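You operate a simulated robot arm through the tools that you are given. There is no shell and no other tool.

Carry out the task below with a simulated robot arm. There is one attempt and no reset: what you move stays moved.

Task
Put things in order on the top of the sorting bench. At the end: the grey tin (marked "Seals") stands where the silver steel cup stood; the silver steel cup stands where the beige stack of small forks stood; the yellow wax block from the top of the sorting bench is on the grey tray; the beige stack of small forks from the top of the sorting bench stands where the yellow wax block stood; whatever was shut is shut again. Leave all else as you found it, and nothing knocked over.

The check looks at the end state, three seconds after you hand in, the way a careful person would. Anything else that was tipped, shoved, dropped, spilled or broken makes it a failure. Lids that push on must go on centred and level and be pressed home; caps that screw on are set level and turned clockwise until they are tight.

Robot
A 6-joint arm with a two-finger parallel gripper, fixed in place. Base frame: the origin is at the foot of the arm, x ahead of it, y to its left, z up; the work surface is at about z = 800. Units: mm, degrees, N and s.
With the tool pointing down near the work surface it reaches from about 240 to 640 mm from the base axis. Its first joint turns from -66.0 to 66.0 degrees. Payload 2.7 kg.
The TCP is the grasp point between the finger pads, 23 mm short of the fingertips. In the tool frame z runs along the fingers and y along their closing line. Largest opening 94 mm; finger width 38, thickness 10; the body of the gripper, 54 by 96 mm, starts 39 mm behind the TCP.
Orientation is that of the tool frame in the base frame, as a unit quaternion [w, x, y, z]. With the fingers straight down and closing along the base's y, the tool's x points along the base's -x, its y along +y and its z along -z.

Tools
- The arm moves only by the tool nudge_tool. Its argument "rows" is one flat list of numbers, 7 for each row, row after row: the shift along the tool's x, y, z in units of 300 mm (1.0 is 300 mm), then the turn, a rotation vector about the tool's x, y, z in units of 120 degrees (1.0 is 120 degrees), then the opening, from 0 (shut) to 1 (fully open). In form: [tx, ty, tz, rx, ry, rz, grip, tx, ty, tz, rx, ry, rz, grip, ...]. A call has 1 to 20 rows; each row is the pose to reach, as a shift and turn from the pose commanded when the call began, along the tool's axes at that moment. A call with a number of a shift or a turn outside -1 to 1 is refused whole. Each row takes 0.2 s and may step no farther than 50 mm and 8.6 degrees from the row before; otherwise, or with a gripper value out of range, the whole call is refused. A pose out of reach is approached as far as the arm can. The call stops where the force on the tool passes 40 N (or 10 N more than at its start, if that is more) or the arm is blocked; 0.2 s more then pass. Each finger travels about 45 mm/s and halts on what it meets, pressing with about 32 N; the grip force reading is that of the motor and also rises with nothing between the fingers. The clock runs only during rows and for 0.2 s after the last one: add rows that repeat a pose to give the fingers time. The reply holds the time, the measured pose of the TCP, the force on the tool along the base axes, the opening and the grip force, in the units named above and with some noise, with the torque about the TCP (base axes, N m) and any sound that the robot's microphone picked up, and new pictures: "views" is both (left out), scene, wrist or none.
- Cameras (640 x 400 px; columns grow to the right, rows downward): "scene" is fixed at [73.8, -440.2, 1386.9]; the picture's right is [0.75, -0.66, 0.00], its down [-0.48, -0.56, -0.68] and it looks along [0.44, 0.51, -0.74] (base axes); focal length 240 px, centre (320, 200). "wrist" rides on the gripper at [86, 16, -75] in the tool frame; the picture's right is [-0.18, 0.98, 0.00], its down [-0.58, -0.11, -0.81] and it looks along [-0.79, -0.15, 0.59] (tool axes); focal length 243 px, centre (320, 200). There is no depth. A picture from a camera that has moved, and an enlarged one, comes with that camera's place and axes in the base frame and with its lens.
- close_up(camera, box): a new picture of the part [left, top, right, bottom] of that camera's present view, enlarged. It takes no simulated time.
- close_job(): hands the job in; it is judged then, once.

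Places have to be worked out from the pictures, the camera data and where the tool is seen. Open the gripper and draw the arm clear of the work before you hand the job in, unless the task says otherwise.

The tools are called after "Call:" by a JSON object that holds its "name" and its "arguments". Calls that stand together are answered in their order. nudge_tool: Moves the arm, as the interface text tells. Its arguments: {"type":"object","properties":{"rows":{"type":"array","items":{"type":"number"}},"views":{"type":"string","enum":["both","scene","wrist","none"]}},"required":["rows"]} The other tools are called the same way: close_up (camera, box) takes an enlarged picture of a part of a camera's view; close_job () hands the job in.

At the start:

```text
clock: 0.0
tool_pos: [402.8, -175.1, 1111.2]
tool_rot: [0.001, 0.0, 1.0, 0.0]
contact_force: [0.0, 0.1, 0.0]
moment: [0.0, 0.01, -0.02]
grip_width: 94.0
finger_force: 0.1
```

scene: 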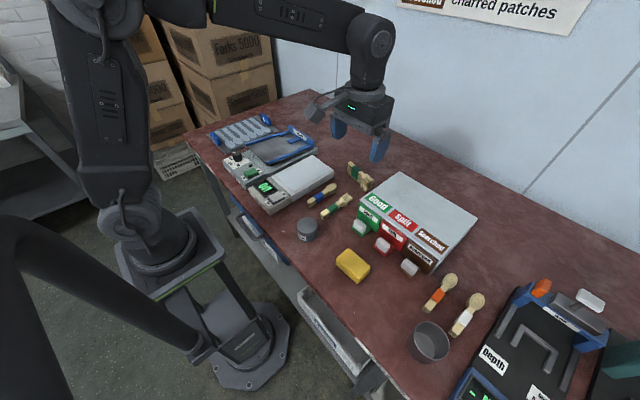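
wrist: 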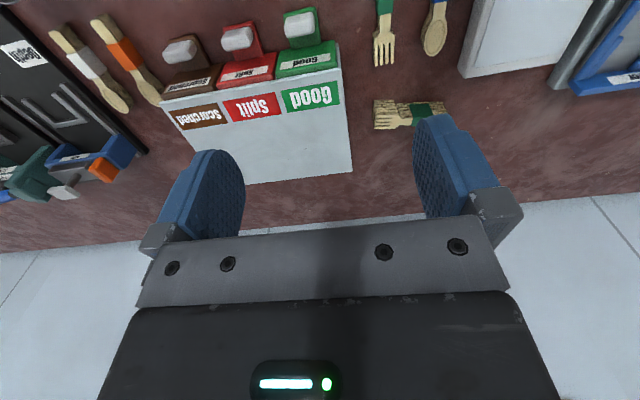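

I start with enlarged views of the scene to identify the tin, cup, fork stack, wax block and grey tray.

Call:
{"name": "close_up", "arguments": {"camera": "scene", "box": [280, 150, 480, 275]}}

Call:
{"name": "close_up", "arguments": {"camera": "scene", "box": [190, 100, 350, 200]}}

Call:
{"name": "close_up", "arguments": {"camera": "scene", "box": [380, 250, 640, 400]}}

Call:
{"name": "close_up", "arguments": {"camera": "scene", "box": [280, 180, 400, 290]}}

```text
3.20 times, centred on (380, 212) of scene
camera zoom: at [73.8, -440.2, 1386.9], right [0.75, -0.66, 0.0], down [-0.48, -0.56, -0.68], along [0.44, 0.51, -0.74], focal length 768 px, centre (128, 160)
```

zoom: 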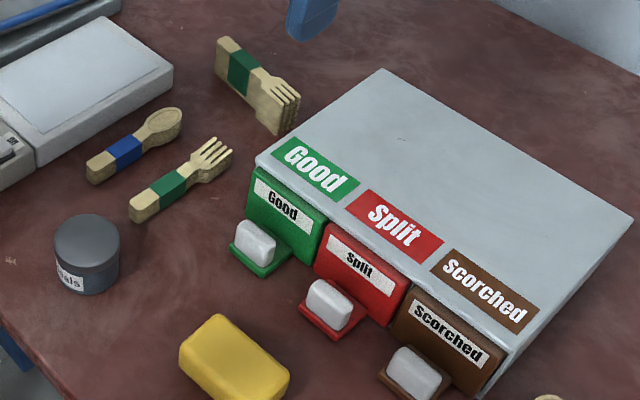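

```text
4.00 times, centred on (270, 150) of scene
camera zoom: at [73.8, -440.2, 1386.9], right [0.75, -0.66, 0.0], down [-0.48, -0.56, -0.68], along [0.44, 0.51, -0.74], focal length 960 px, centre (520, 400)
```

zoom: 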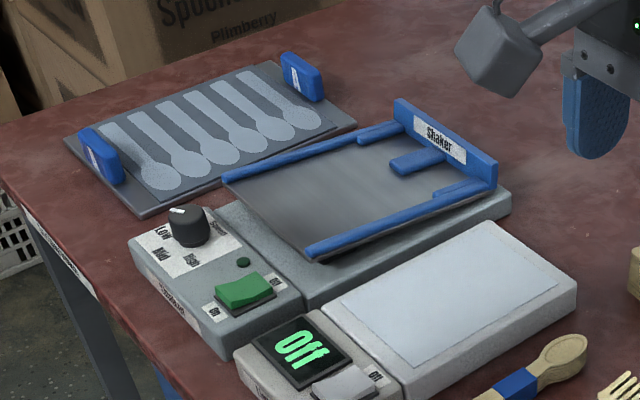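

```text
2.46 times, centred on (510, 325) of scene
camera zoom: at [73.8, -440.2, 1386.9], right [0.75, -0.66, 0.0], down [-0.48, -0.56, -0.68], along [0.44, 0.51, -0.74], focal length 591 px, centre (-148, -108)
```

zoom: 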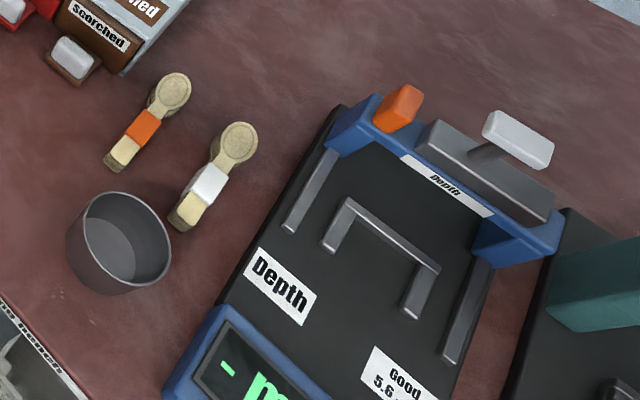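

```text
3.64 times, centred on (340, 235) of scene
camera zoom: at [73.8, -440.2, 1386.9], right [0.75, -0.66, 0.0], down [-0.48, -0.56, -0.68], along [0.44, 0.51, -0.74], focal length 872 px, centre (247, 73)
```

zoom: 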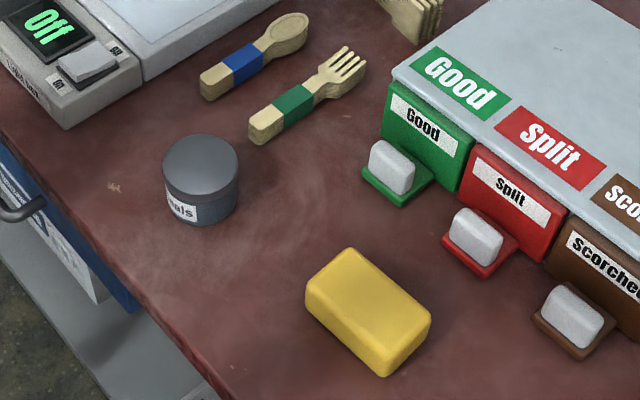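

I haven't found an obvious grey tray yet, so I look closer at the front edge of the bench, the shelf below it and the sides.

Call:
{"name": "close_up", "arguments": {"camera": "scene", "box": [200, 180, 400, 305]}}

Call:
{"name": "close_up", "arguments": {"camera": "scene", "box": [220, 240, 440, 400]}}

Call:
{"name": "close_up", "arguments": {"camera": "scene", "box": [440, 260, 640, 400]}}

Call:
{"name": "close_up", "arguments": {"camera": "scene", "box": [0, 0, 200, 250]}}

Call:
{"name": "close_up", "arguments": {"camera": "wrist", "box": [0, 0, 320, 200]}}

Call:
{"name": "close_up", "arguments": {"camera": "wrist", "box": [320, 0, 640, 200]}}

```text
3.20 times, centred on (300, 242) of scene
camera zoom: at [73.8, -440.2, 1386.9], right [0.75, -0.66, 0.0], down [-0.48, -0.56, -0.68], along [0.44, 0.51, -0.74], focal length 768 px, centre (384, 64)
```

zoom: 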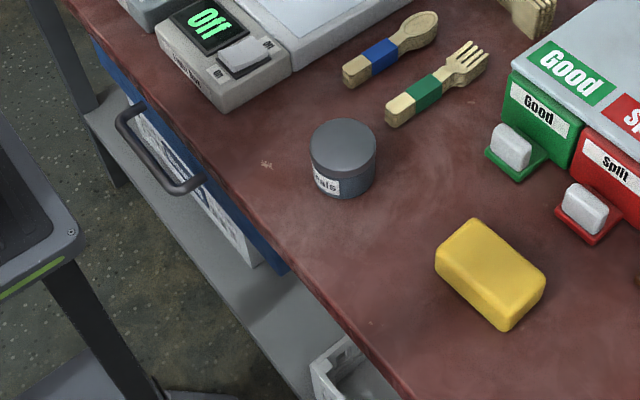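

```text
2.50 times, centred on (330, 320) of scene
camera zoom: at [73.8, -440.2, 1386.9], right [0.75, -0.66, 0.0], down [-0.48, -0.56, -0.68], along [0.44, 0.51, -0.74], focal length 600 px, centre (295, -100)
```

zoom: 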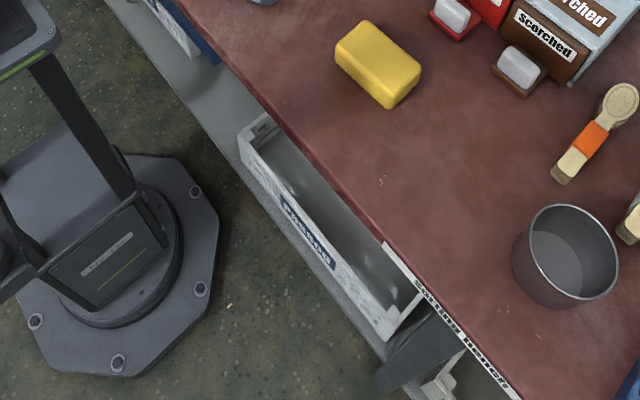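

```text
2.86 times, centred on (540, 330) of scene
camera zoom: at [73.8, -440.2, 1386.9], right [0.75, -0.66, 0.0], down [-0.48, -0.56, -0.68], along [0.44, 0.51, -0.74], focal length 686 px, centre (-309, -171)
```

zoom: 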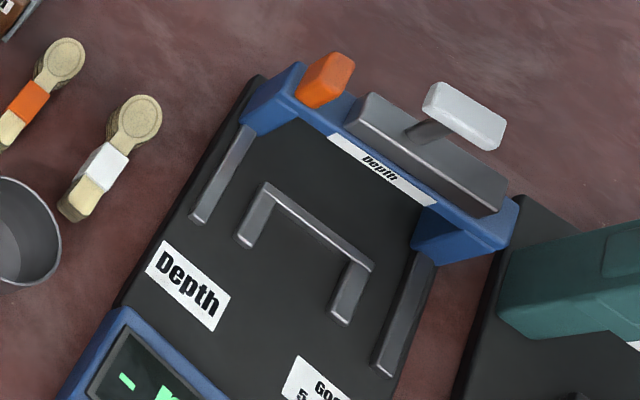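

```text
1.60 times, centred on (100, 125) of scene
camera zoom: at [73.8, -440.2, 1386.9], right [0.75, -0.66, 0.0], down [-0.48, -0.56, -0.68], along [0.44, 0.51, -0.74], focal length 384 px, centre (672, 320)
```

zoom: 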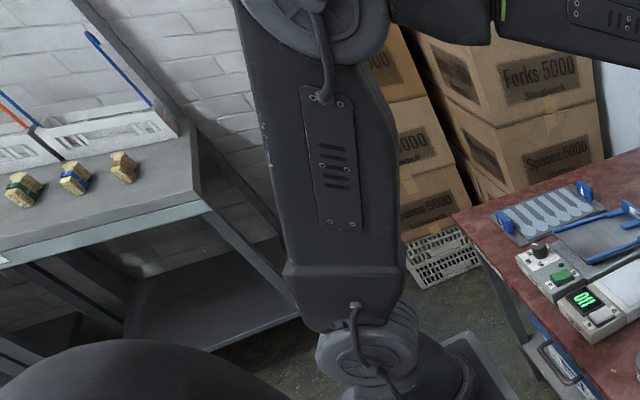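

```text
2.00 times, centred on (160, 100) of wrist
camera zoom: at [315.6, -159.8, 1186.6], right [0.18, 0.98, 0.0], down [0.58, -0.11, 0.81], along [0.79, -0.15, -0.59], focal length 485 px, centre (640, 400)
```

zoom: 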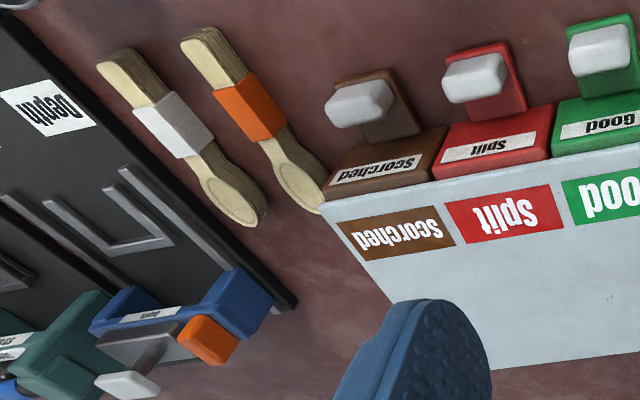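

```text
2.00 times, centred on (480, 100) of wrist
camera zoom: at [315.6, -159.8, 1186.6], right [0.18, 0.98, 0.0], down [0.58, -0.11, 0.81], along [0.79, -0.15, -0.59], focal length 485 px, centre (0, 400)
```

zoom: 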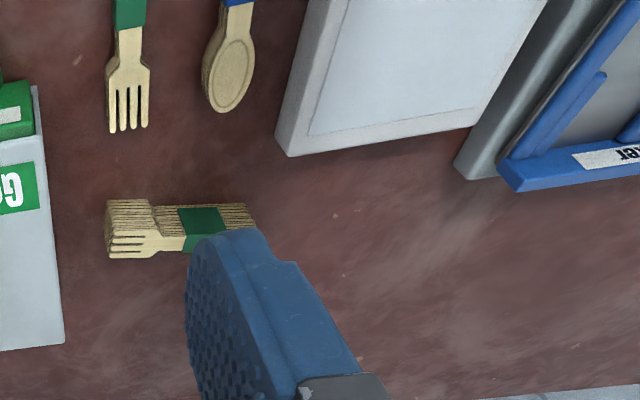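

The front of the bench has a drawer with a handle and a grey trough; I enlarge these and the shaker/template area further.

Call:
{"name": "close_up", "arguments": {"camera": "scene", "box": [300, 280, 400, 380]}}

Call:
{"name": "close_up", "arguments": {"camera": "scene", "box": [200, 110, 280, 160]}}

Call:
{"name": "close_up", "arguments": {"camera": "scene", "box": [300, 155, 380, 220]}}

Call:
{"name": "close_up", "arguments": {"camera": "scene", "box": [570, 240, 640, 400]}}

Call:
{"name": "close_up", "arguments": {"camera": "scene", "box": [0, 60, 100, 140]}}

Call:
{"name": "close_up", "arguments": {"camera": "scene", "box": [210, 180, 310, 280]}}

```text
4.00 times, centred on (350, 330) of scene
camera zoom: at [73.8, -440.2, 1386.9], right [0.75, -0.66, 0.0], down [-0.48, -0.56, -0.68], along [0.44, 0.51, -0.74], focal length 960 px, centre (200, -320)
```

zoom: 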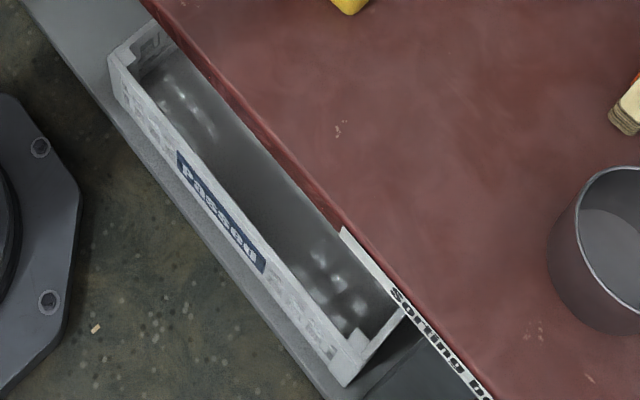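

```text
8.00 times, centred on (240, 135) of scene
camera zoom: at [73.8, -440.2, 1386.9], right [0.75, -0.66, 0.0], down [-0.48, -0.56, -0.68], along [0.44, 0.51, -0.74], focal length 1920 px, centre (960, 720)
```

zoom: 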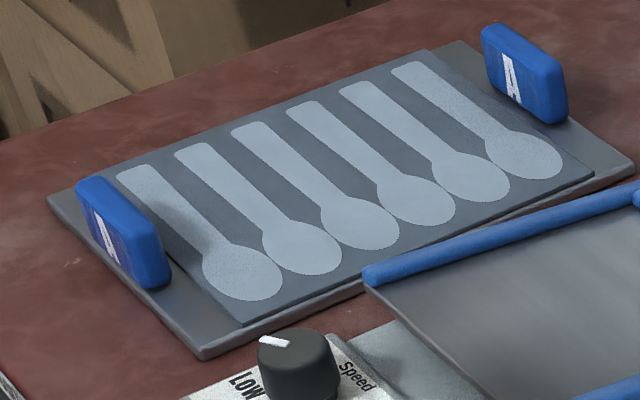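

```text
6.15 times, centred on (340, 188) of scene
camera zoom: at [73.8, -440.2, 1386.9], right [0.75, -0.66, 0.0], down [-0.48, -0.56, -0.68], along [0.44, 0.51, -0.74], focal length 1476 px, centre (197, 277)
```

zoom: 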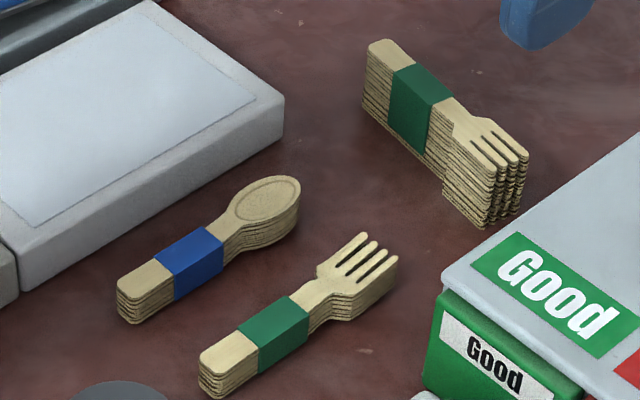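

```text
2.50 times, centred on (605, 320) of scene
camera zoom: at [73.8, -440.2, 1386.9], right [0.75, -0.66, 0.0], down [-0.48, -0.56, -0.68], along [0.44, 0.51, -0.74], focal length 600 px, centre (-392, -100)
```

zoom: 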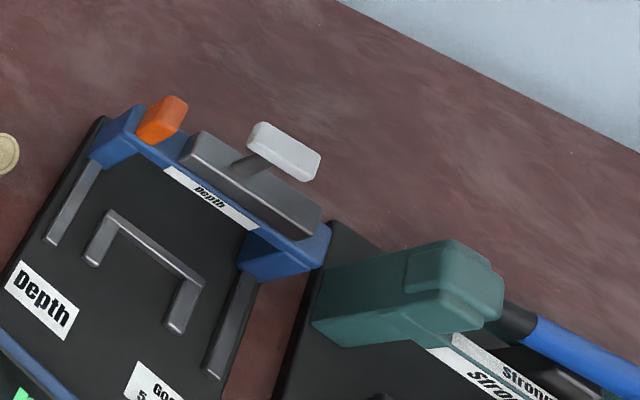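

```text
5.00 times, centred on (50, 100) of scene
camera zoom: at [73.8, -440.2, 1386.9], right [0.75, -0.66, 0.0], down [-0.48, -0.56, -0.68], along [0.44, 0.51, -0.74], focal length 1200 px, centre (1670, 700)
```

zoom: 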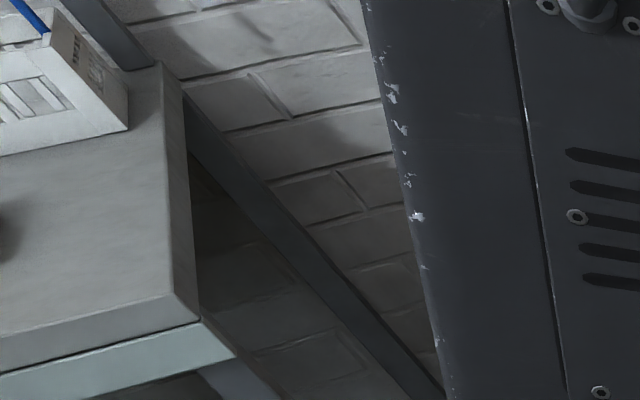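

```text
4.00 times, centred on (260, 230) of scene
camera zoom: at [73.8, -440.2, 1386.9], right [0.75, -0.66, 0.0], down [-0.48, -0.56, -0.68], along [0.44, 0.51, -0.74], focal length 960 px, centre (560, 80)
```

zoom: 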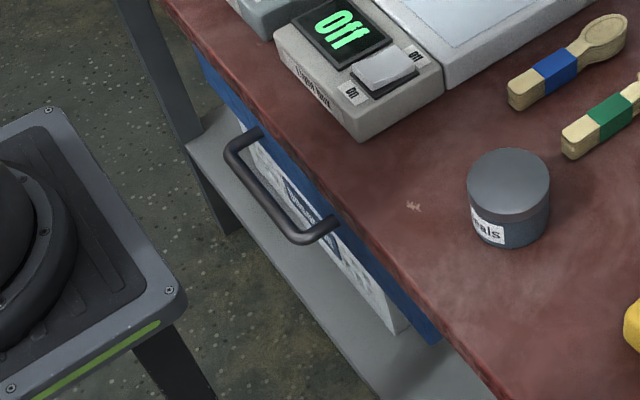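

The bench top is now mapped roughly: tin near (312,-114), wax near (325,-277), cup near (320,-494), the tall fork stack near (580,-68). I move the arm left at a safe height so the wrist camera can show the left half, where the tray candidates are.

Call:
{"name": "nudge_tool", "arguments": {"rows": [0, 0.15, 0, 0, 0, 0, 1, 0, 0.3, 0, 0, 0, 0, 1, 0, 0.45, 0, 0, 0, 0, 1, 0, 0.6, 0, 0, 0, 0, 1, 0, 0.75, 0, 0, 0, 0, 1, 0, 0.9, 0, 0, 0, 0, 1, 0, 1.0, 0, 0, 0, 0, 1, 0, 1.0, 0, 0, 0, 0, 1], "views": "both"}}

```text
clock: 1.8
tool_pos: [402.5, 124.5, 1112.1]
tool_rot: [0.001, 0.0, 1.0, 0.0]
contact_force: [-1.5, -0.3, 0.8]
moment: [-0.01, -0.01, -0.02]
grip_width: 93.8
finger_force: 0.0
camera wrist: at [314.9, 141.1, 1186.9], right [0.18, 0.98, 0.0], down [0.58, -0.11, 0.81], along [0.79, -0.15, -0.59], focal length 243 px, centre (320, 200)
```

scene: 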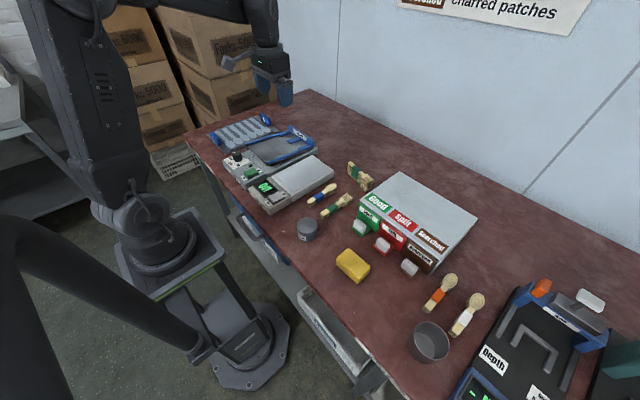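
wrist: 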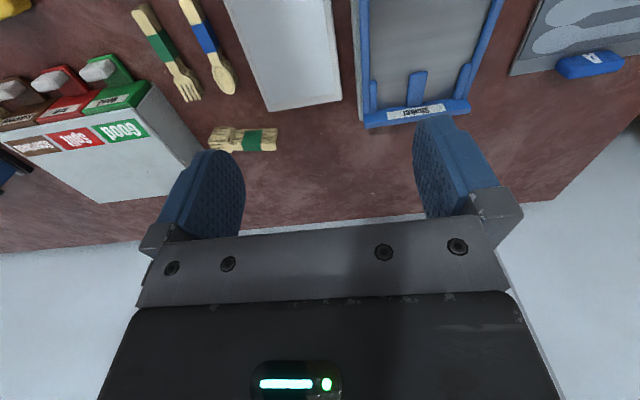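

The left half shows scale, shaker and the spoon-template board with blue handles. I zoom into these, the drawer label and the wall sign.

Call:
{"name": "close_up", "arguments": {"camera": "wrist", "box": [340, 0, 640, 190]}}

Call:
{"name": "close_up", "arguments": {"camera": "scene", "box": [235, 195, 305, 270]}}

Call:
{"name": "close_up", "arguments": {"camera": "scene", "box": [390, 0, 640, 60]}}

Call:
{"name": "close_up", "arguments": {"camera": "wrist", "box": [120, 0, 300, 160]}}

Call:
{"name": "close_up", "arguments": {"camera": "scene", "box": [200, 100, 340, 200]}}

```text
2.11 times, centred on (490, 95) of wrist
camera zoom: at [314.9, 141.1, 1186.9], right [0.18, 0.98, 0.0], down [0.58, -0.11, 0.81], along [0.79, -0.15, -0.59], focal length 511 px, centre (-38, 421)
```

zoom: 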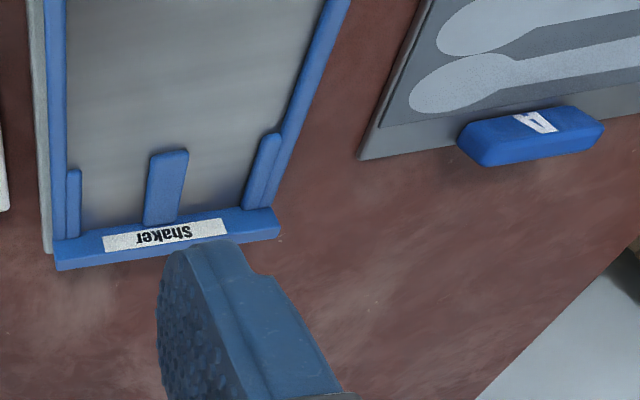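

```text
5.33 times, centred on (270, 232) of scene
camera zoom: at [73.9, -440.2, 1386.9], right [0.75, -0.66, 0.0], down [-0.48, -0.56, -0.68], along [0.44, 0.51, -0.74], focal length 1280 px, centre (587, 27)
```

zoom: 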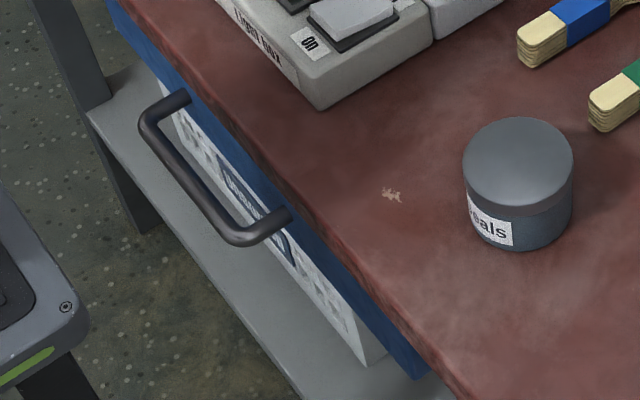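

```text
2.56 times, centred on (515, 30) of scene
camera zoom: at [73.9, -440.2, 1386.9], right [0.75, -0.66, 0.0], down [-0.48, -0.56, -0.68], along [0.44, 0.51, -0.74], focal length 614 px, centre (-179, 635)
```

zoom: 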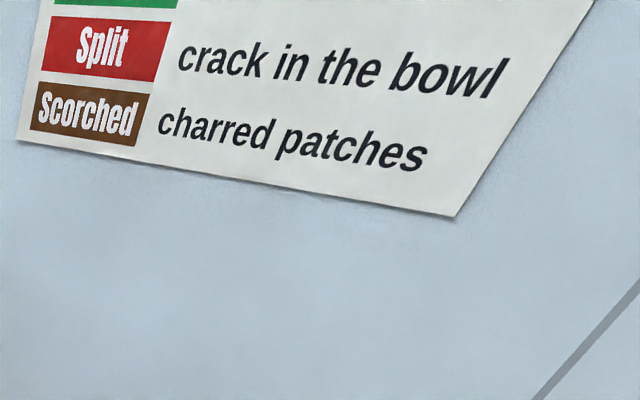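

```text
2.50 times, centred on (210, 80) of wrist
camera zoom: at [314.9, 141.1, 1186.9], right [0.18, 0.98, 0.0], down [0.58, -0.11, 0.81], along [0.79, -0.15, -0.59], focal length 606 px, centre (595, 500)
```

zoom: 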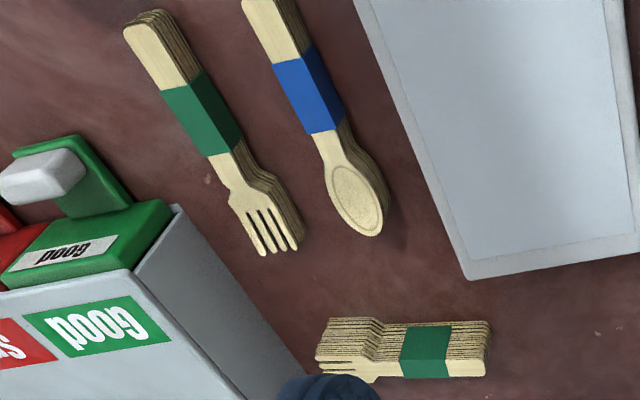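

```text
4.00 times, centred on (270, 150) of scene
camera zoom: at [73.9, -440.2, 1386.9], right [0.75, -0.66, 0.0], down [-0.48, -0.56, -0.68], along [0.44, 0.51, -0.74], focal length 960 px, centre (520, 400)
```

zoom: 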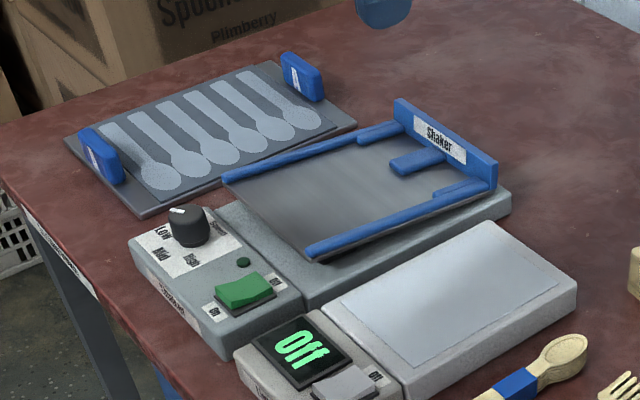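

Both fork stacks look about 122–124 mm long, so I need a closer look to tell which one is the "small forks" stack. I move above them at z≈1000 to view both.

Call:
{"name": "nudge_tool", "arguments": {"rows": [-0.026, -0.103, 0.062, 0, 0, 0, 1, -0.053, -0.205, 0.124, 0, 0, 0, 1, -0.079, -0.308, 0.187, 0, 0, 0, 1, -0.105, -0.41, 0.249, 0, 0, 0, 1, -0.132, -0.513, 0.311, 0, 0, 0, 1, -0.158, -0.615, 0.373, 0, 0, 0, 1, -0.158, -0.615, 0.373, 0, 0, 0, 1], "views": "wrist"}}

```text
clock: 3.4
tool_pos: [449.3, -60.5, 999.0]
tool_rot: [0.001, 0.0, 1.0, 0.0]
contact_force: [0.2, -1.0, 0.0]
moment: [0.0, 0.0, 0.0]
grip_width: 94.0
finger_force: 0.0
camera wrist: at [363.4, -44.3, 1073.7], right [0.18, 0.98, 0.0], down [0.58, -0.11, 0.81], along [0.79, -0.15, -0.59], focal length 243 px, centre (320, 200)
```

wrist: 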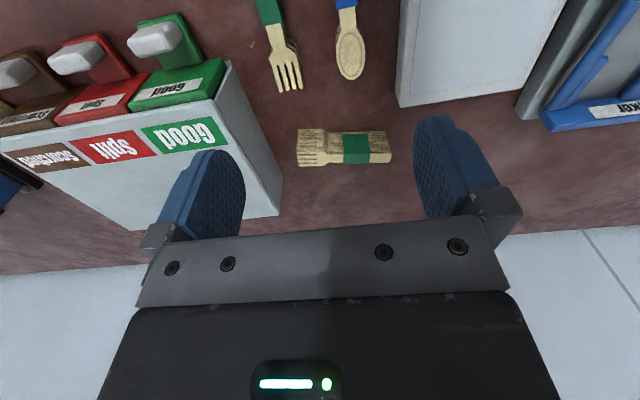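

Enlarging both fork stacks from this nearer viewpoint to measure them.

Call:
{"name": "close_up", "arguments": {"camera": "wrist", "box": [240, 0, 420, 112]}}

Call:
{"name": "close_up", "arguments": {"camera": "wrist", "box": [270, 110, 420, 200]}}

Call:
{"name": "close_up", "arguments": {"camera": "wrist", "box": [0, 0, 260, 165]}}

```text
3.56 times, centred on (330, 56) of wrist
camera zoom: at [363.4, -44.3, 1073.7], right [0.18, 0.98, 0.0], down [0.58, -0.11, 0.81], along [0.79, -0.15, -0.59], focal length 863 px, centre (284, 712)
```

zoom: 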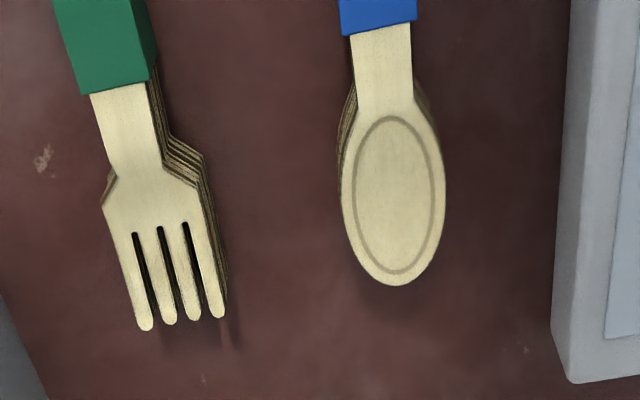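

```text
4.27 times, centred on (345, 155) of wrist
camera zoom: at [363.4, -44.3, 1073.7], right [0.18, 0.98, 0.0], down [0.58, -0.11, 0.81], along [0.79, -0.15, -0.59], focal length 1035 px, centre (213, 392)
```

zoom: 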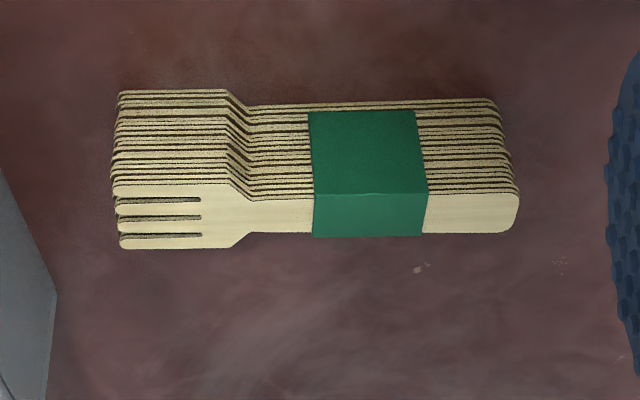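

```text
2.42 times, centred on (130, 82) of wrist
camera zoom: at [363.4, -44.3, 1073.7], right [0.18, 0.98, 0.0], down [0.58, -0.11, 0.81], along [0.79, -0.15, -0.59], focal length 588 px, centre (781, 485)
```

zoom: 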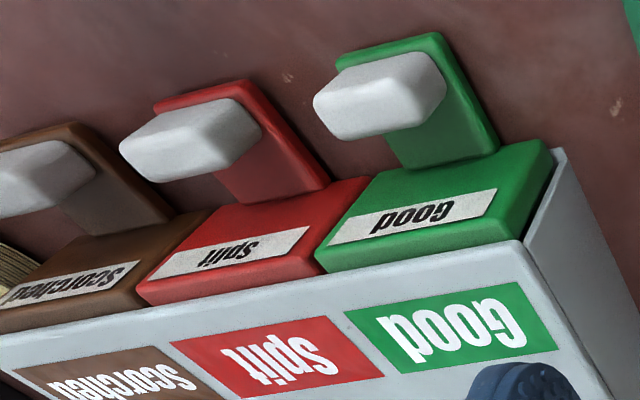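

Same fork model in both, but the stack at (589,-54) is about 42 mm tall while the other is only about 18 mm. I look at the right half next (cup, orange/white bundles, devices) before deciding.

Call:
{"name": "nudge_tool", "arguments": {"rows": [0, 0, -0.15, 0, 0, 0, 1, 0.038, -0.133, -0.3, 0, 0, 0, 1, 0.076, -0.266, -0.37, 0, 0, 0, 1, 0.114, -0.4, -0.37, 0, 0, 0, 1, 0.152, -0.533, -0.37, 0, 0, 0, 1, 0.19, -0.666, -0.37, 0, 0, 0, 1, 0.228, -0.8, -0.37, 0, 0, 0, 1, 0.265, -0.932, -0.37, 0, 0, 0, 1], "views": "none"}}

Call:
{"name": "nudge_tool", "arguments": {"rows": [0.08, -0.13, 0, 0, 0, 0, 1, 0.16, -0.26, 0, 0, 0, 0, 1, 0.233, -0.37, 0, 0, 0, 0, 1, 0.233, -0.37, 0, 0, 0, 0, 1], "views": "both"}}

```text
refused: row 2 steps farther than a row can; nothing moved
```

```text
clock: 4.4
tool_pos: [380.2, -171.9, 998.7]
tool_rot: [0.001, 0.0, 1.0, 0.0]
contact_force: [-0.1, -0.2, 0.6]
moment: [-0.01, 0.05, 0.02]
grip_width: 93.8
finger_force: 0.0
camera wrist: at [293.0, -155.2, 1074.4], right [0.18, 0.98, 0.0], down [0.58, -0.11, 0.81], along [0.79, -0.15, -0.59], focal length 243 px, centre (320, 200)
```

scene: 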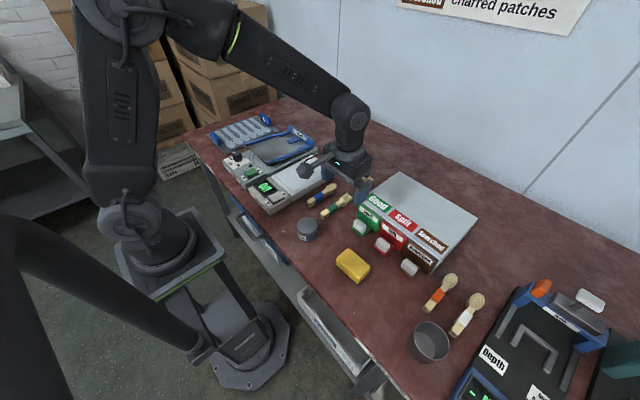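
wrist: 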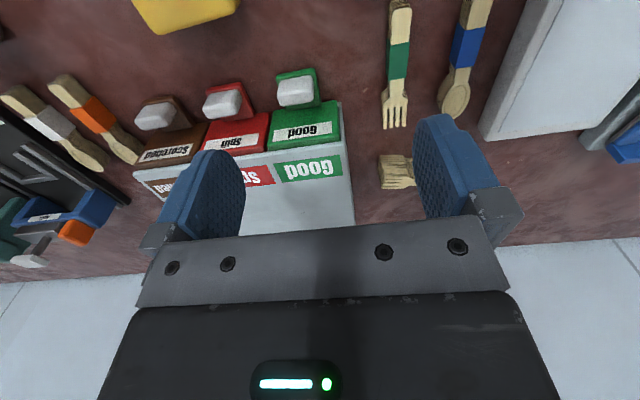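

The first of those two calls was refused, the second moved the arm harmlessly at z≈999. Now I rise and move to the right half in even steps.

Call:
{"name": "nudge_tool", "arguments": {"rows": [0.033, -0.116, -0.046, 0, 0, 0, 1, 0.067, -0.232, -0.0925, 0, 0, 0, 1, 0.1, -0.348, -0.139, 0, 0, 0, 1, 0.133, -0.463, -0.185, 0, 0, 0, 1, 0.167, -0.579, -0.231, 0, 0, 0, 1, 0.2, -0.695, -0.277, 0, 0, 0, 1, 0.233, -0.811, -0.324, 0, 0, 0, 1, 0.267, -0.927, -0.37, 0, 0, 0, 1, 0.267, -0.927, -0.37, 0, 0, 0, 1], "views": "wrist"}}

```text
clock: 6.4
tool_pos: [300.4, -448.6, 1110.5]
tool_rot: [0.001, 0.0, 1.0, 0.0]
contact_force: [-0.5, 0.5, 1.1]
moment: [0.0, -0.01, -0.04]
grip_width: 94.1
finger_force: 0.1
camera wrist: at [213.6, -433.3, 1185.6], right [0.18, 0.98, 0.0], down [0.58, -0.11, 0.81], along [0.79, -0.15, -0.59], focal length 243 px, centre (320, 200)
```

wrist: 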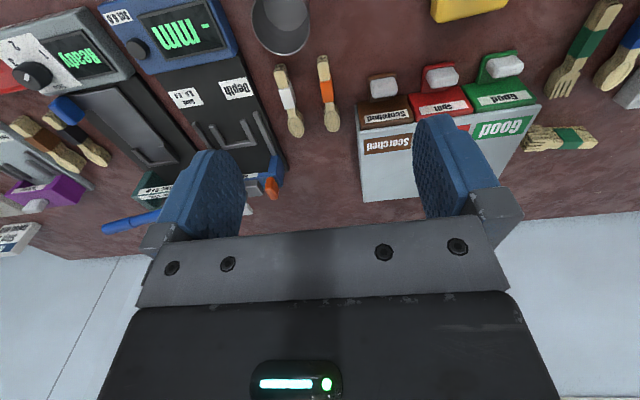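

Several more devices are on the right. I enlarge the right part of the bench and the bundles next to the cup.

Call:
{"name": "close_up", "arguments": {"camera": "wrist", "box": [0, 0, 200, 270]}}

Call:
{"name": "close_up", "arguments": {"camera": "wrist", "box": [230, 0, 390, 150]}}

Call:
{"name": "close_up", "arguments": {"camera": "wrist", "box": [500, 0, 640, 160]}}

```text
1.48 times, centred on (100, 135) of wrist
camera zoom: at [213.6, -433.3, 1185.6], right [0.18, 0.98, 0.0], down [0.58, -0.11, 0.81], along [0.79, -0.15, -0.59], focal length 359 px, centre (646, 296)
```

zoom: 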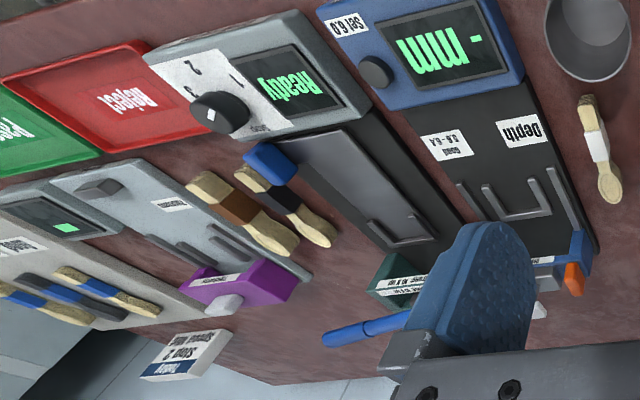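

```text
2.67 times, centred on (310, 75) of wrist
camera zoom: at [213.6, -433.3, 1185.6], right [0.18, 0.98, 0.0], down [0.58, -0.11, 0.81], along [0.79, -0.15, -0.59], focal length 647 px, centre (347, 533)
```

zoom: 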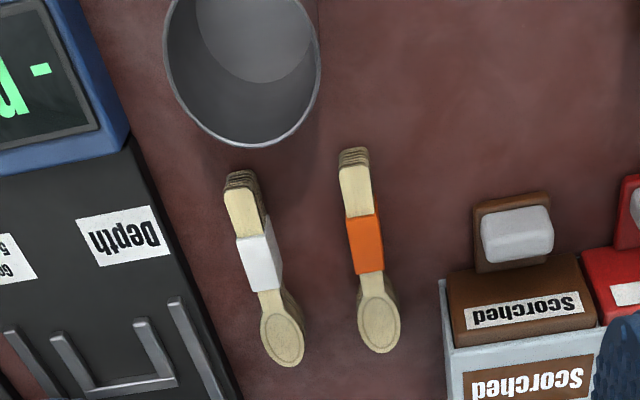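

```text
2.50 times, centred on (570, 80) of wrist
camera zoom: at [213.6, -433.3, 1185.6], right [0.18, 0.98, 0.0], down [0.58, -0.11, 0.81], along [0.79, -0.15, -0.59], focal length 606 px, centre (-305, 500)
```

zoom: 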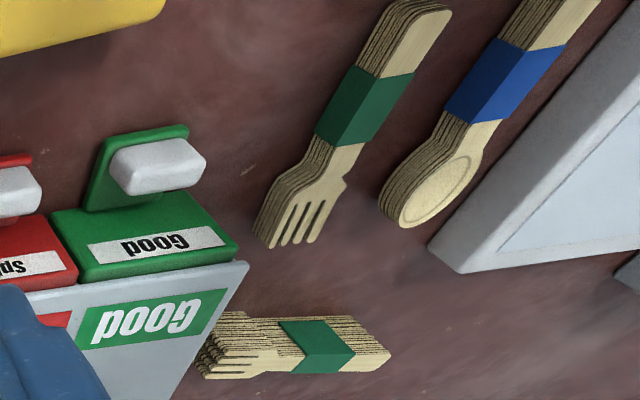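

The right side has green "Pass" and red "Reject" trays (out of reach), so the grey tray is presumably the one at the left end. I travel back left to inspect it closely.

Call:
{"name": "nudge_tool", "arguments": {"rows": [-0.02, 0.15, 0, 0, 0, 0, 1, -0.04, 0.3, 0, 0, 0, 0, 1, -0.06, 0.45, 0, 0, 0, 0, 1, -0.08, 0.6, 0, 0, 0, 0, 1, -0.1, 0.75, 0, 0, 0, 0, 1, -0.12, 0.9, 0, 0, 0, 0, 1, -0.12, 1.0, 0, 0, 0, 0, 1], "views": "none"}}

```text
clock: 8.0
tool_pos: [335.0, -149.4, 1110.2]
tool_rot: [0.0, 0.0, 1.0, 0.0]
contact_force: [0.3, -0.1, 0.1]
moment: [0.02, 0.02, 0.01]
grip_width: 94.2
finger_force: 0.1
```

The move went cleanly; I continue left.

Call:
{"name": "nudge_tool", "arguments": {"rows": [0, 0.15, 0, 0, 0, 0, 1, 0, 0.3, 0, 0, 0, 0, 1, 0, 0.45, 0, 0, 0, 0, 1, 0, 0.6, 0, 0, 0, 0, 1, 0, 0.75, 0, 0, 0, 0, 1, 0, 0.9, 0, 0, 0, 0, 1, 0, 1.0, 0, 0, 0, 0, 1], "views": "none"}}

```text
clock: 9.6
tool_pos: [336.6, 151.1, 1110.5]
tool_rot: [0.002, 0.001, 1.0, 0.0]
contact_force: [0.0, -0.6, 0.2]
moment: [-0.01, 0.02, 0.0]
grip_width: 94.0
finger_force: 0.1
```

One more stretch left to about y = 380 for a view of the left end of the bench.

Call:
{"name": "nudge_tool", "arguments": {"rows": [0, 0.15, 0, 0, 0, 0, 1, 0, 0.3, 0, 0, 0, 0, 1, 0, 0.45, 0, 0, 0, 0, 1, 0, 0.6, 0, 0, 0, 0, 1, 0, 0.75, 0, 0, 0, 0, 1, 0, 0.75, 0, 0, 0, 0, 1], "views": "both"}}

```text
clock: 11.0
tool_pos: [335.2, 375.8, 1109.7]
tool_rot: [0.001, 0.0, 1.0, 0.0]
contact_force: [-0.7, -0.1, 1.1]
moment: [-0.01, -0.02, 0.02]
grip_width: 93.8
finger_force: 0.1
camera wrist: at [248.1, 391.6, 1185.4], right [0.18, 0.98, 0.0], down [0.58, -0.11, 0.81], along [0.79, -0.15, -0.59], focal length 243 px, centre (320, 200)
```

scene: 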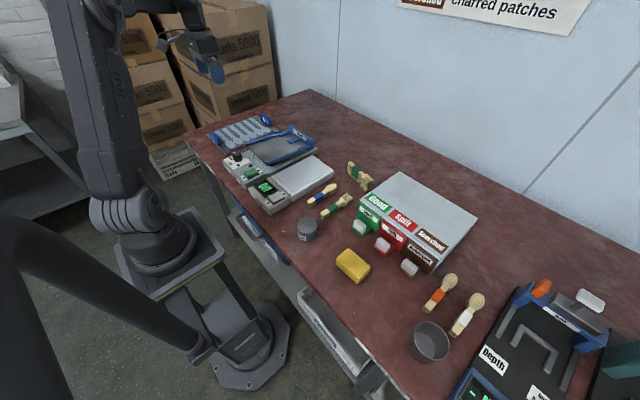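
wrist: 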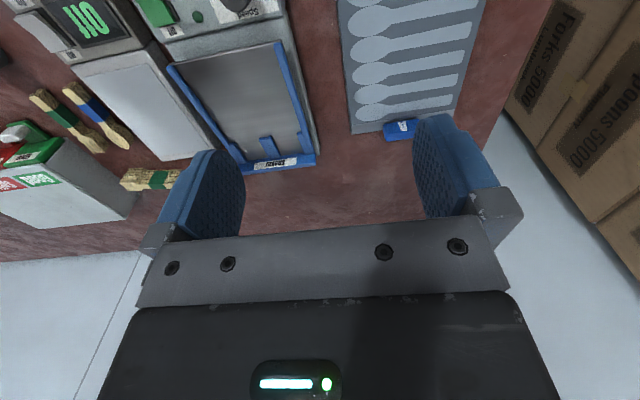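

I zoom in on the board with spoon outlines and on the shaker pan from this angle.

Call:
{"name": "close_up", "arguments": {"camera": "wrist", "box": [320, 0, 500, 150]}}

Call:
{"name": "close_up", "arguments": {"camera": "wrist", "box": [140, 0, 340, 180]}}

Call:
{"name": "close_up", "arguments": {"camera": "wrist", "box": [0, 0, 200, 200]}}

Call:
{"name": "close_up", "arguments": {"camera": "scene", "box": [190, 100, 350, 200]}}

```text
2.67 times, centred on (410, 75) of wrist
camera zoom: at [248.1, 391.6, 1185.4], right [0.18, 0.98, 0.0], down [0.58, -0.11, 0.81], along [0.79, -0.15, -0.59], focal length 647 px, centre (80, 533)
```

zoom: 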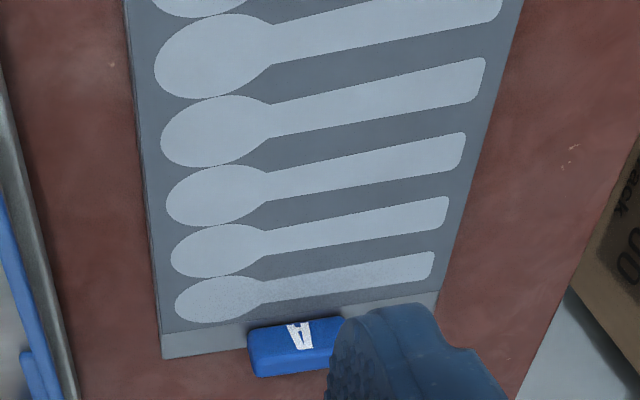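

```text
2.22 times, centred on (240, 90) of wrist
camera zoom: at [248.1, 391.6, 1185.4], right [0.18, 0.98, 0.0], down [0.58, -0.11, 0.81], along [0.79, -0.15, -0.59], focal length 539 px, centre (498, 444)
```

zoom: 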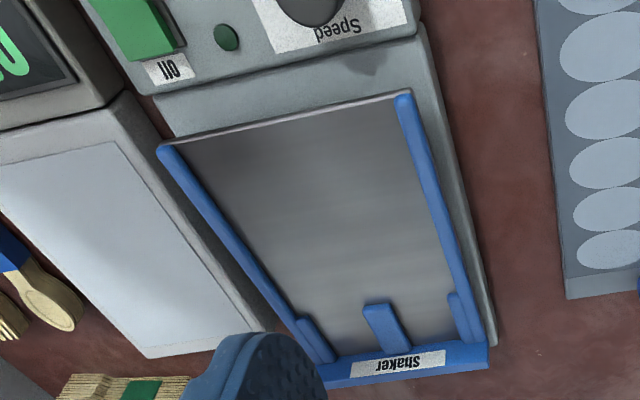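

```text
2.00 times, centred on (100, 100) of wrist
camera zoom: at [248.1, 391.6, 1185.4], right [0.18, 0.98, 0.0], down [0.58, -0.11, 0.81], along [0.79, -0.15, -0.59], focal length 485 px, centre (760, 400)
```

zoom: 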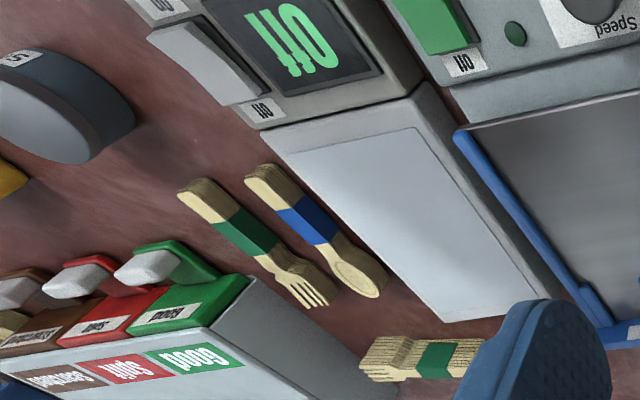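

```text
4.00 times, centred on (270, 150) of scene
camera zoom: at [73.9, -440.2, 1386.9], right [0.75, -0.66, 0.0], down [-0.48, -0.56, -0.68], along [0.44, 0.51, -0.74], focal length 960 px, centre (520, 400)
```

zoom: 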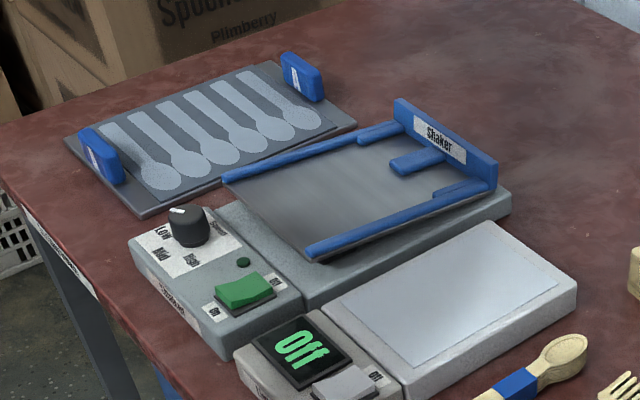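

I check the stacks on the far-left shelf for comparison with the two fork stacks on the bench.

Call:
{"name": "close_up", "arguments": {"camera": "scene", "box": [0, 50, 60, 110]}}

Call:
{"name": "close_up", "arguments": {"camera": "scene", "box": [300, 155, 385, 225]}}

```text
6.67 times, centred on (30, 80) of scene
camera zoom: at [73.9, -440.2, 1386.9], right [0.75, -0.66, 0.0], down [-0.48, -0.56, -0.68], along [0.44, 0.51, -0.74], focal length 1600 px, centre (2253, 1000)
```

zoom: 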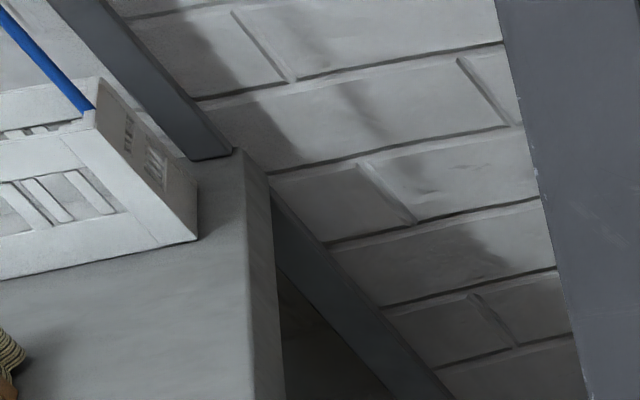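

```text
5.71 times, centred on (342, 190) of scene
camera zoom: at [73.9, -440.2, 1386.9], right [0.75, -0.66, 0.0], down [-0.48, -0.56, -0.68], along [0.44, 0.51, -0.74], focal length 1371 px, centre (191, 257)
```

zoom: 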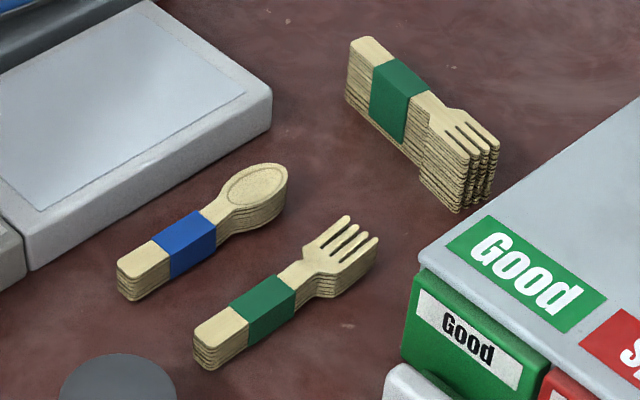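

The enlarged pictures can show beyond the frame edge when the box is tall and thin, so I use that to view the left shelf and the far-right bench.

Call:
{"name": "close_up", "arguments": {"camera": "scene", "box": [0, 50, 10, 150]}}

Call:
{"name": "close_up", "arguments": {"camera": "scene", "box": [600, 200, 640, 400]}}

Call:
{"name": "close_up", "arguments": {"camera": "scene", "box": [200, 380, 440, 400]}}

```text
4.00 times, centred on (5, 100) of scene
camera zoom: at [73.9, -440.2, 1386.9], right [0.75, -0.66, 0.0], down [-0.48, -0.56, -0.68], along [0.44, 0.51, -0.74], focal length 960 px, centre (1580, 600)
```

zoom: 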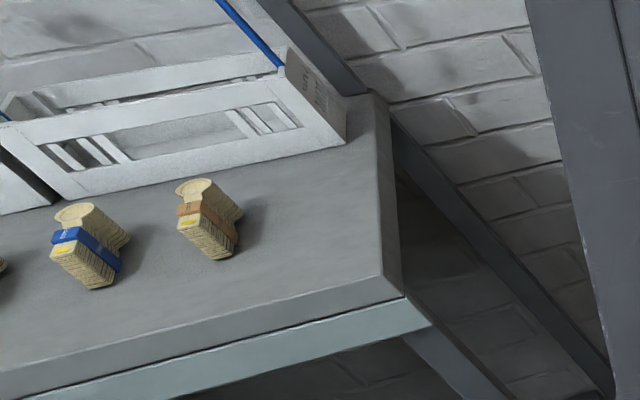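

```text
2.00 times, centred on (620, 300) of scene
camera zoom: at [73.9, -440.2, 1386.9], right [0.75, -0.66, 0.0], down [-0.48, -0.56, -0.68], along [0.44, 0.51, -0.74], focal length 480 px, centre (-280, 0)
```

zoom: 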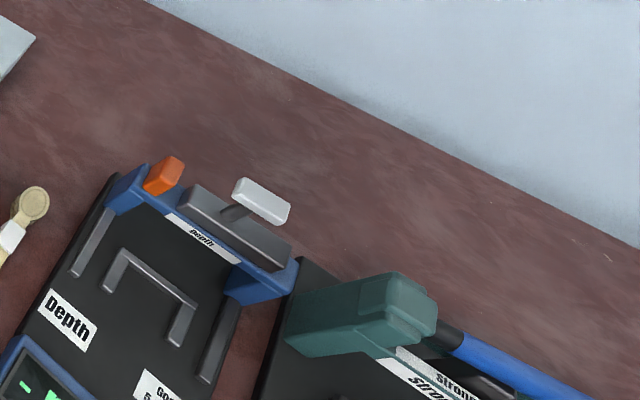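

```text
2.67 times, centred on (320, 390) of scene
camera zoom: at [73.9, -440.2, 1386.9], right [0.75, -0.66, 0.0], down [-0.48, -0.56, -0.68], along [0.44, 0.51, -0.74], focal length 640 px, centre (320, -307)
```

zoom: 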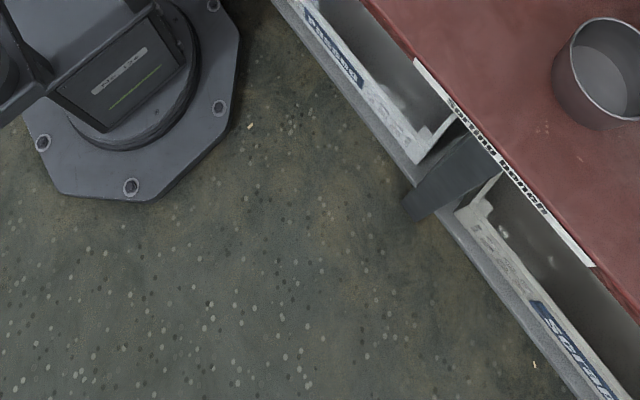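

Let me look far beyond the left and right edges with a wide low-zoom picture.

Call:
{"name": "close_up", "arguments": {"camera": "scene", "box": [0, 20, 2, 270]}}

Call:
{"name": "close_up", "arguments": {"camera": "scene", "box": [638, 100, 640, 400]}}

Call:
{"name": "close_up", "arguments": {"camera": "scene", "box": [320, 398, 640, 400]}}

```text
1.60 times, centred on (1, 145) of scene
camera zoom: at [73.9, -440.2, 1386.9], right [0.75, -0.66, 0.0], down [-0.48, -0.56, -0.68], along [0.44, 0.51, -0.74], focal length 384 px, centre (830, 288)
```

zoom: 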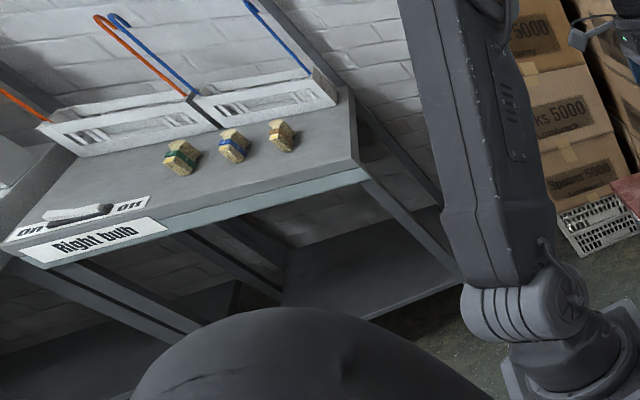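

```text
1.33 times, centred on (639, 250) of scene
camera zoom: at [73.9, -440.2, 1386.9], right [0.75, -0.66, 0.0], down [-0.48, -0.56, -0.68], along [0.44, 0.51, -0.74], focal length 320 px, centre (-105, 133)
```

zoom: 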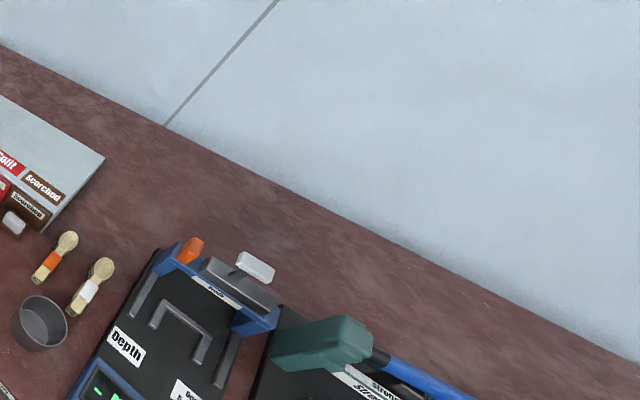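

```text
2.00 times, centred on (480, 399) of scene
camera zoom: at [73.9, -440.2, 1386.9], right [0.75, -0.66, 0.0], down [-0.48, -0.56, -0.68], along [0.44, 0.51, -0.74], focal length 480 px, centre (0, -198)
```

zoom: 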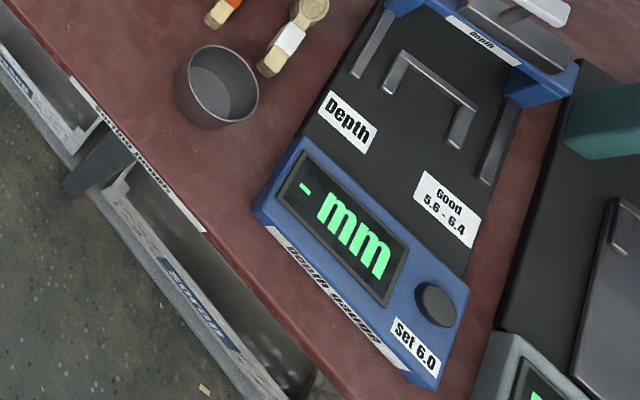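

No other tray is visible within reach besides the board marked "A" and the shaker pan. I move in front of the drawer (robot side of the bench) to look down at its front and label.

Call:
{"name": "nudge_tool", "arguments": {"rows": [0.031, -0.125, 0.0, 0, 0, 0, 1, 0.0625, -0.25, 0.0, 0, 0, 0, 1, 0.094, -0.375, 0.0, 0, 0, 0, 1, 0.125, -0.5, 0.0, 0, 0, 0, 1, 0.156, -0.625, 0.0, 0, 0, 0, 1, 0.1875, -0.75, 0.0, 0, 0, 0, 1, 0.219, -0.875, 0, 0, 0, 0, 1, 0.25, -1.0, 0.0, 0, 0, 0, 1, 0.25, -1.0, 0.0, 0, 0, 0, 1], "views": "wrist"}}

```text
clock: 13.0
tool_pos: [261.1, 74.5, 1110.0]
tool_rot: [0.001, 0.0, 1.0, 0.0]
contact_force: [-0.5, 0.8, 0.4]
moment: [0.01, -0.02, 0.01]
grip_width: 94.4
finger_force: 0.0
camera wrist: at [174.2, 91.5, 1184.8], right [0.18, 0.98, 0.0], down [0.58, -0.11, 0.81], along [0.79, -0.15, -0.59], focal length 243 px, centre (320, 200)
```

wrist: 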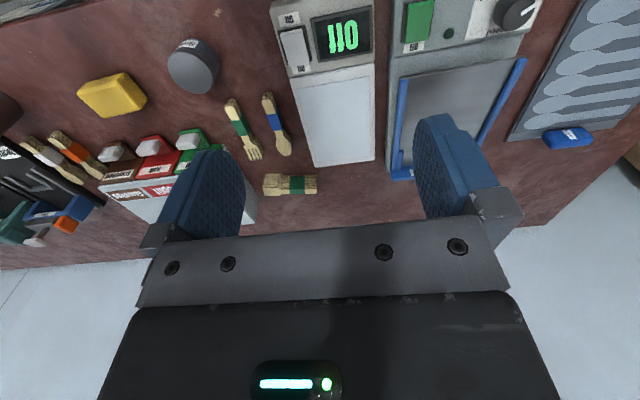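

I look beyond the upper image edge (i.e. steeper down) to see the bench front and drawer.

Call:
{"name": "close_up", "arguments": {"camera": "wrist", "box": [0, 0, 640, 2]}}

Call:
{"name": "close_up", "arguments": {"camera": "wrist", "box": [160, 0, 480, 2]}}

```text
1.00 times, centred on (320, 1) of wrist (not enlarged: the box is as wide or as high as the picture)
camera zoom: at [174.2, 91.5, 1184.8], right [0.18, 0.98, 0.0], down [0.58, -0.11, 0.81], along [0.79, -0.15, -0.59], focal length 243 px, centre (320, 399)
```

zoom: 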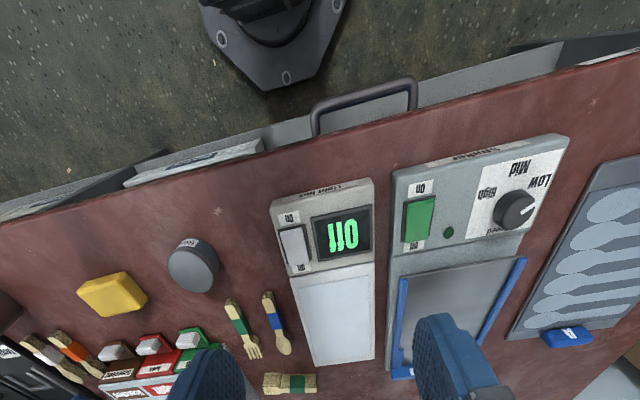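

```text
2.00 times, centred on (320, 1) of wrist
camera zoom: at [174.2, 91.5, 1184.8], right [0.18, 0.98, 0.0], down [0.58, -0.11, 0.81], along [0.79, -0.15, -0.59], focal length 485 px, centre (320, 598)
```

zoom: 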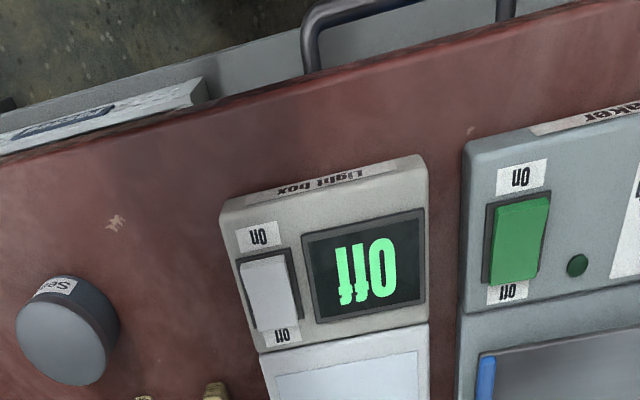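

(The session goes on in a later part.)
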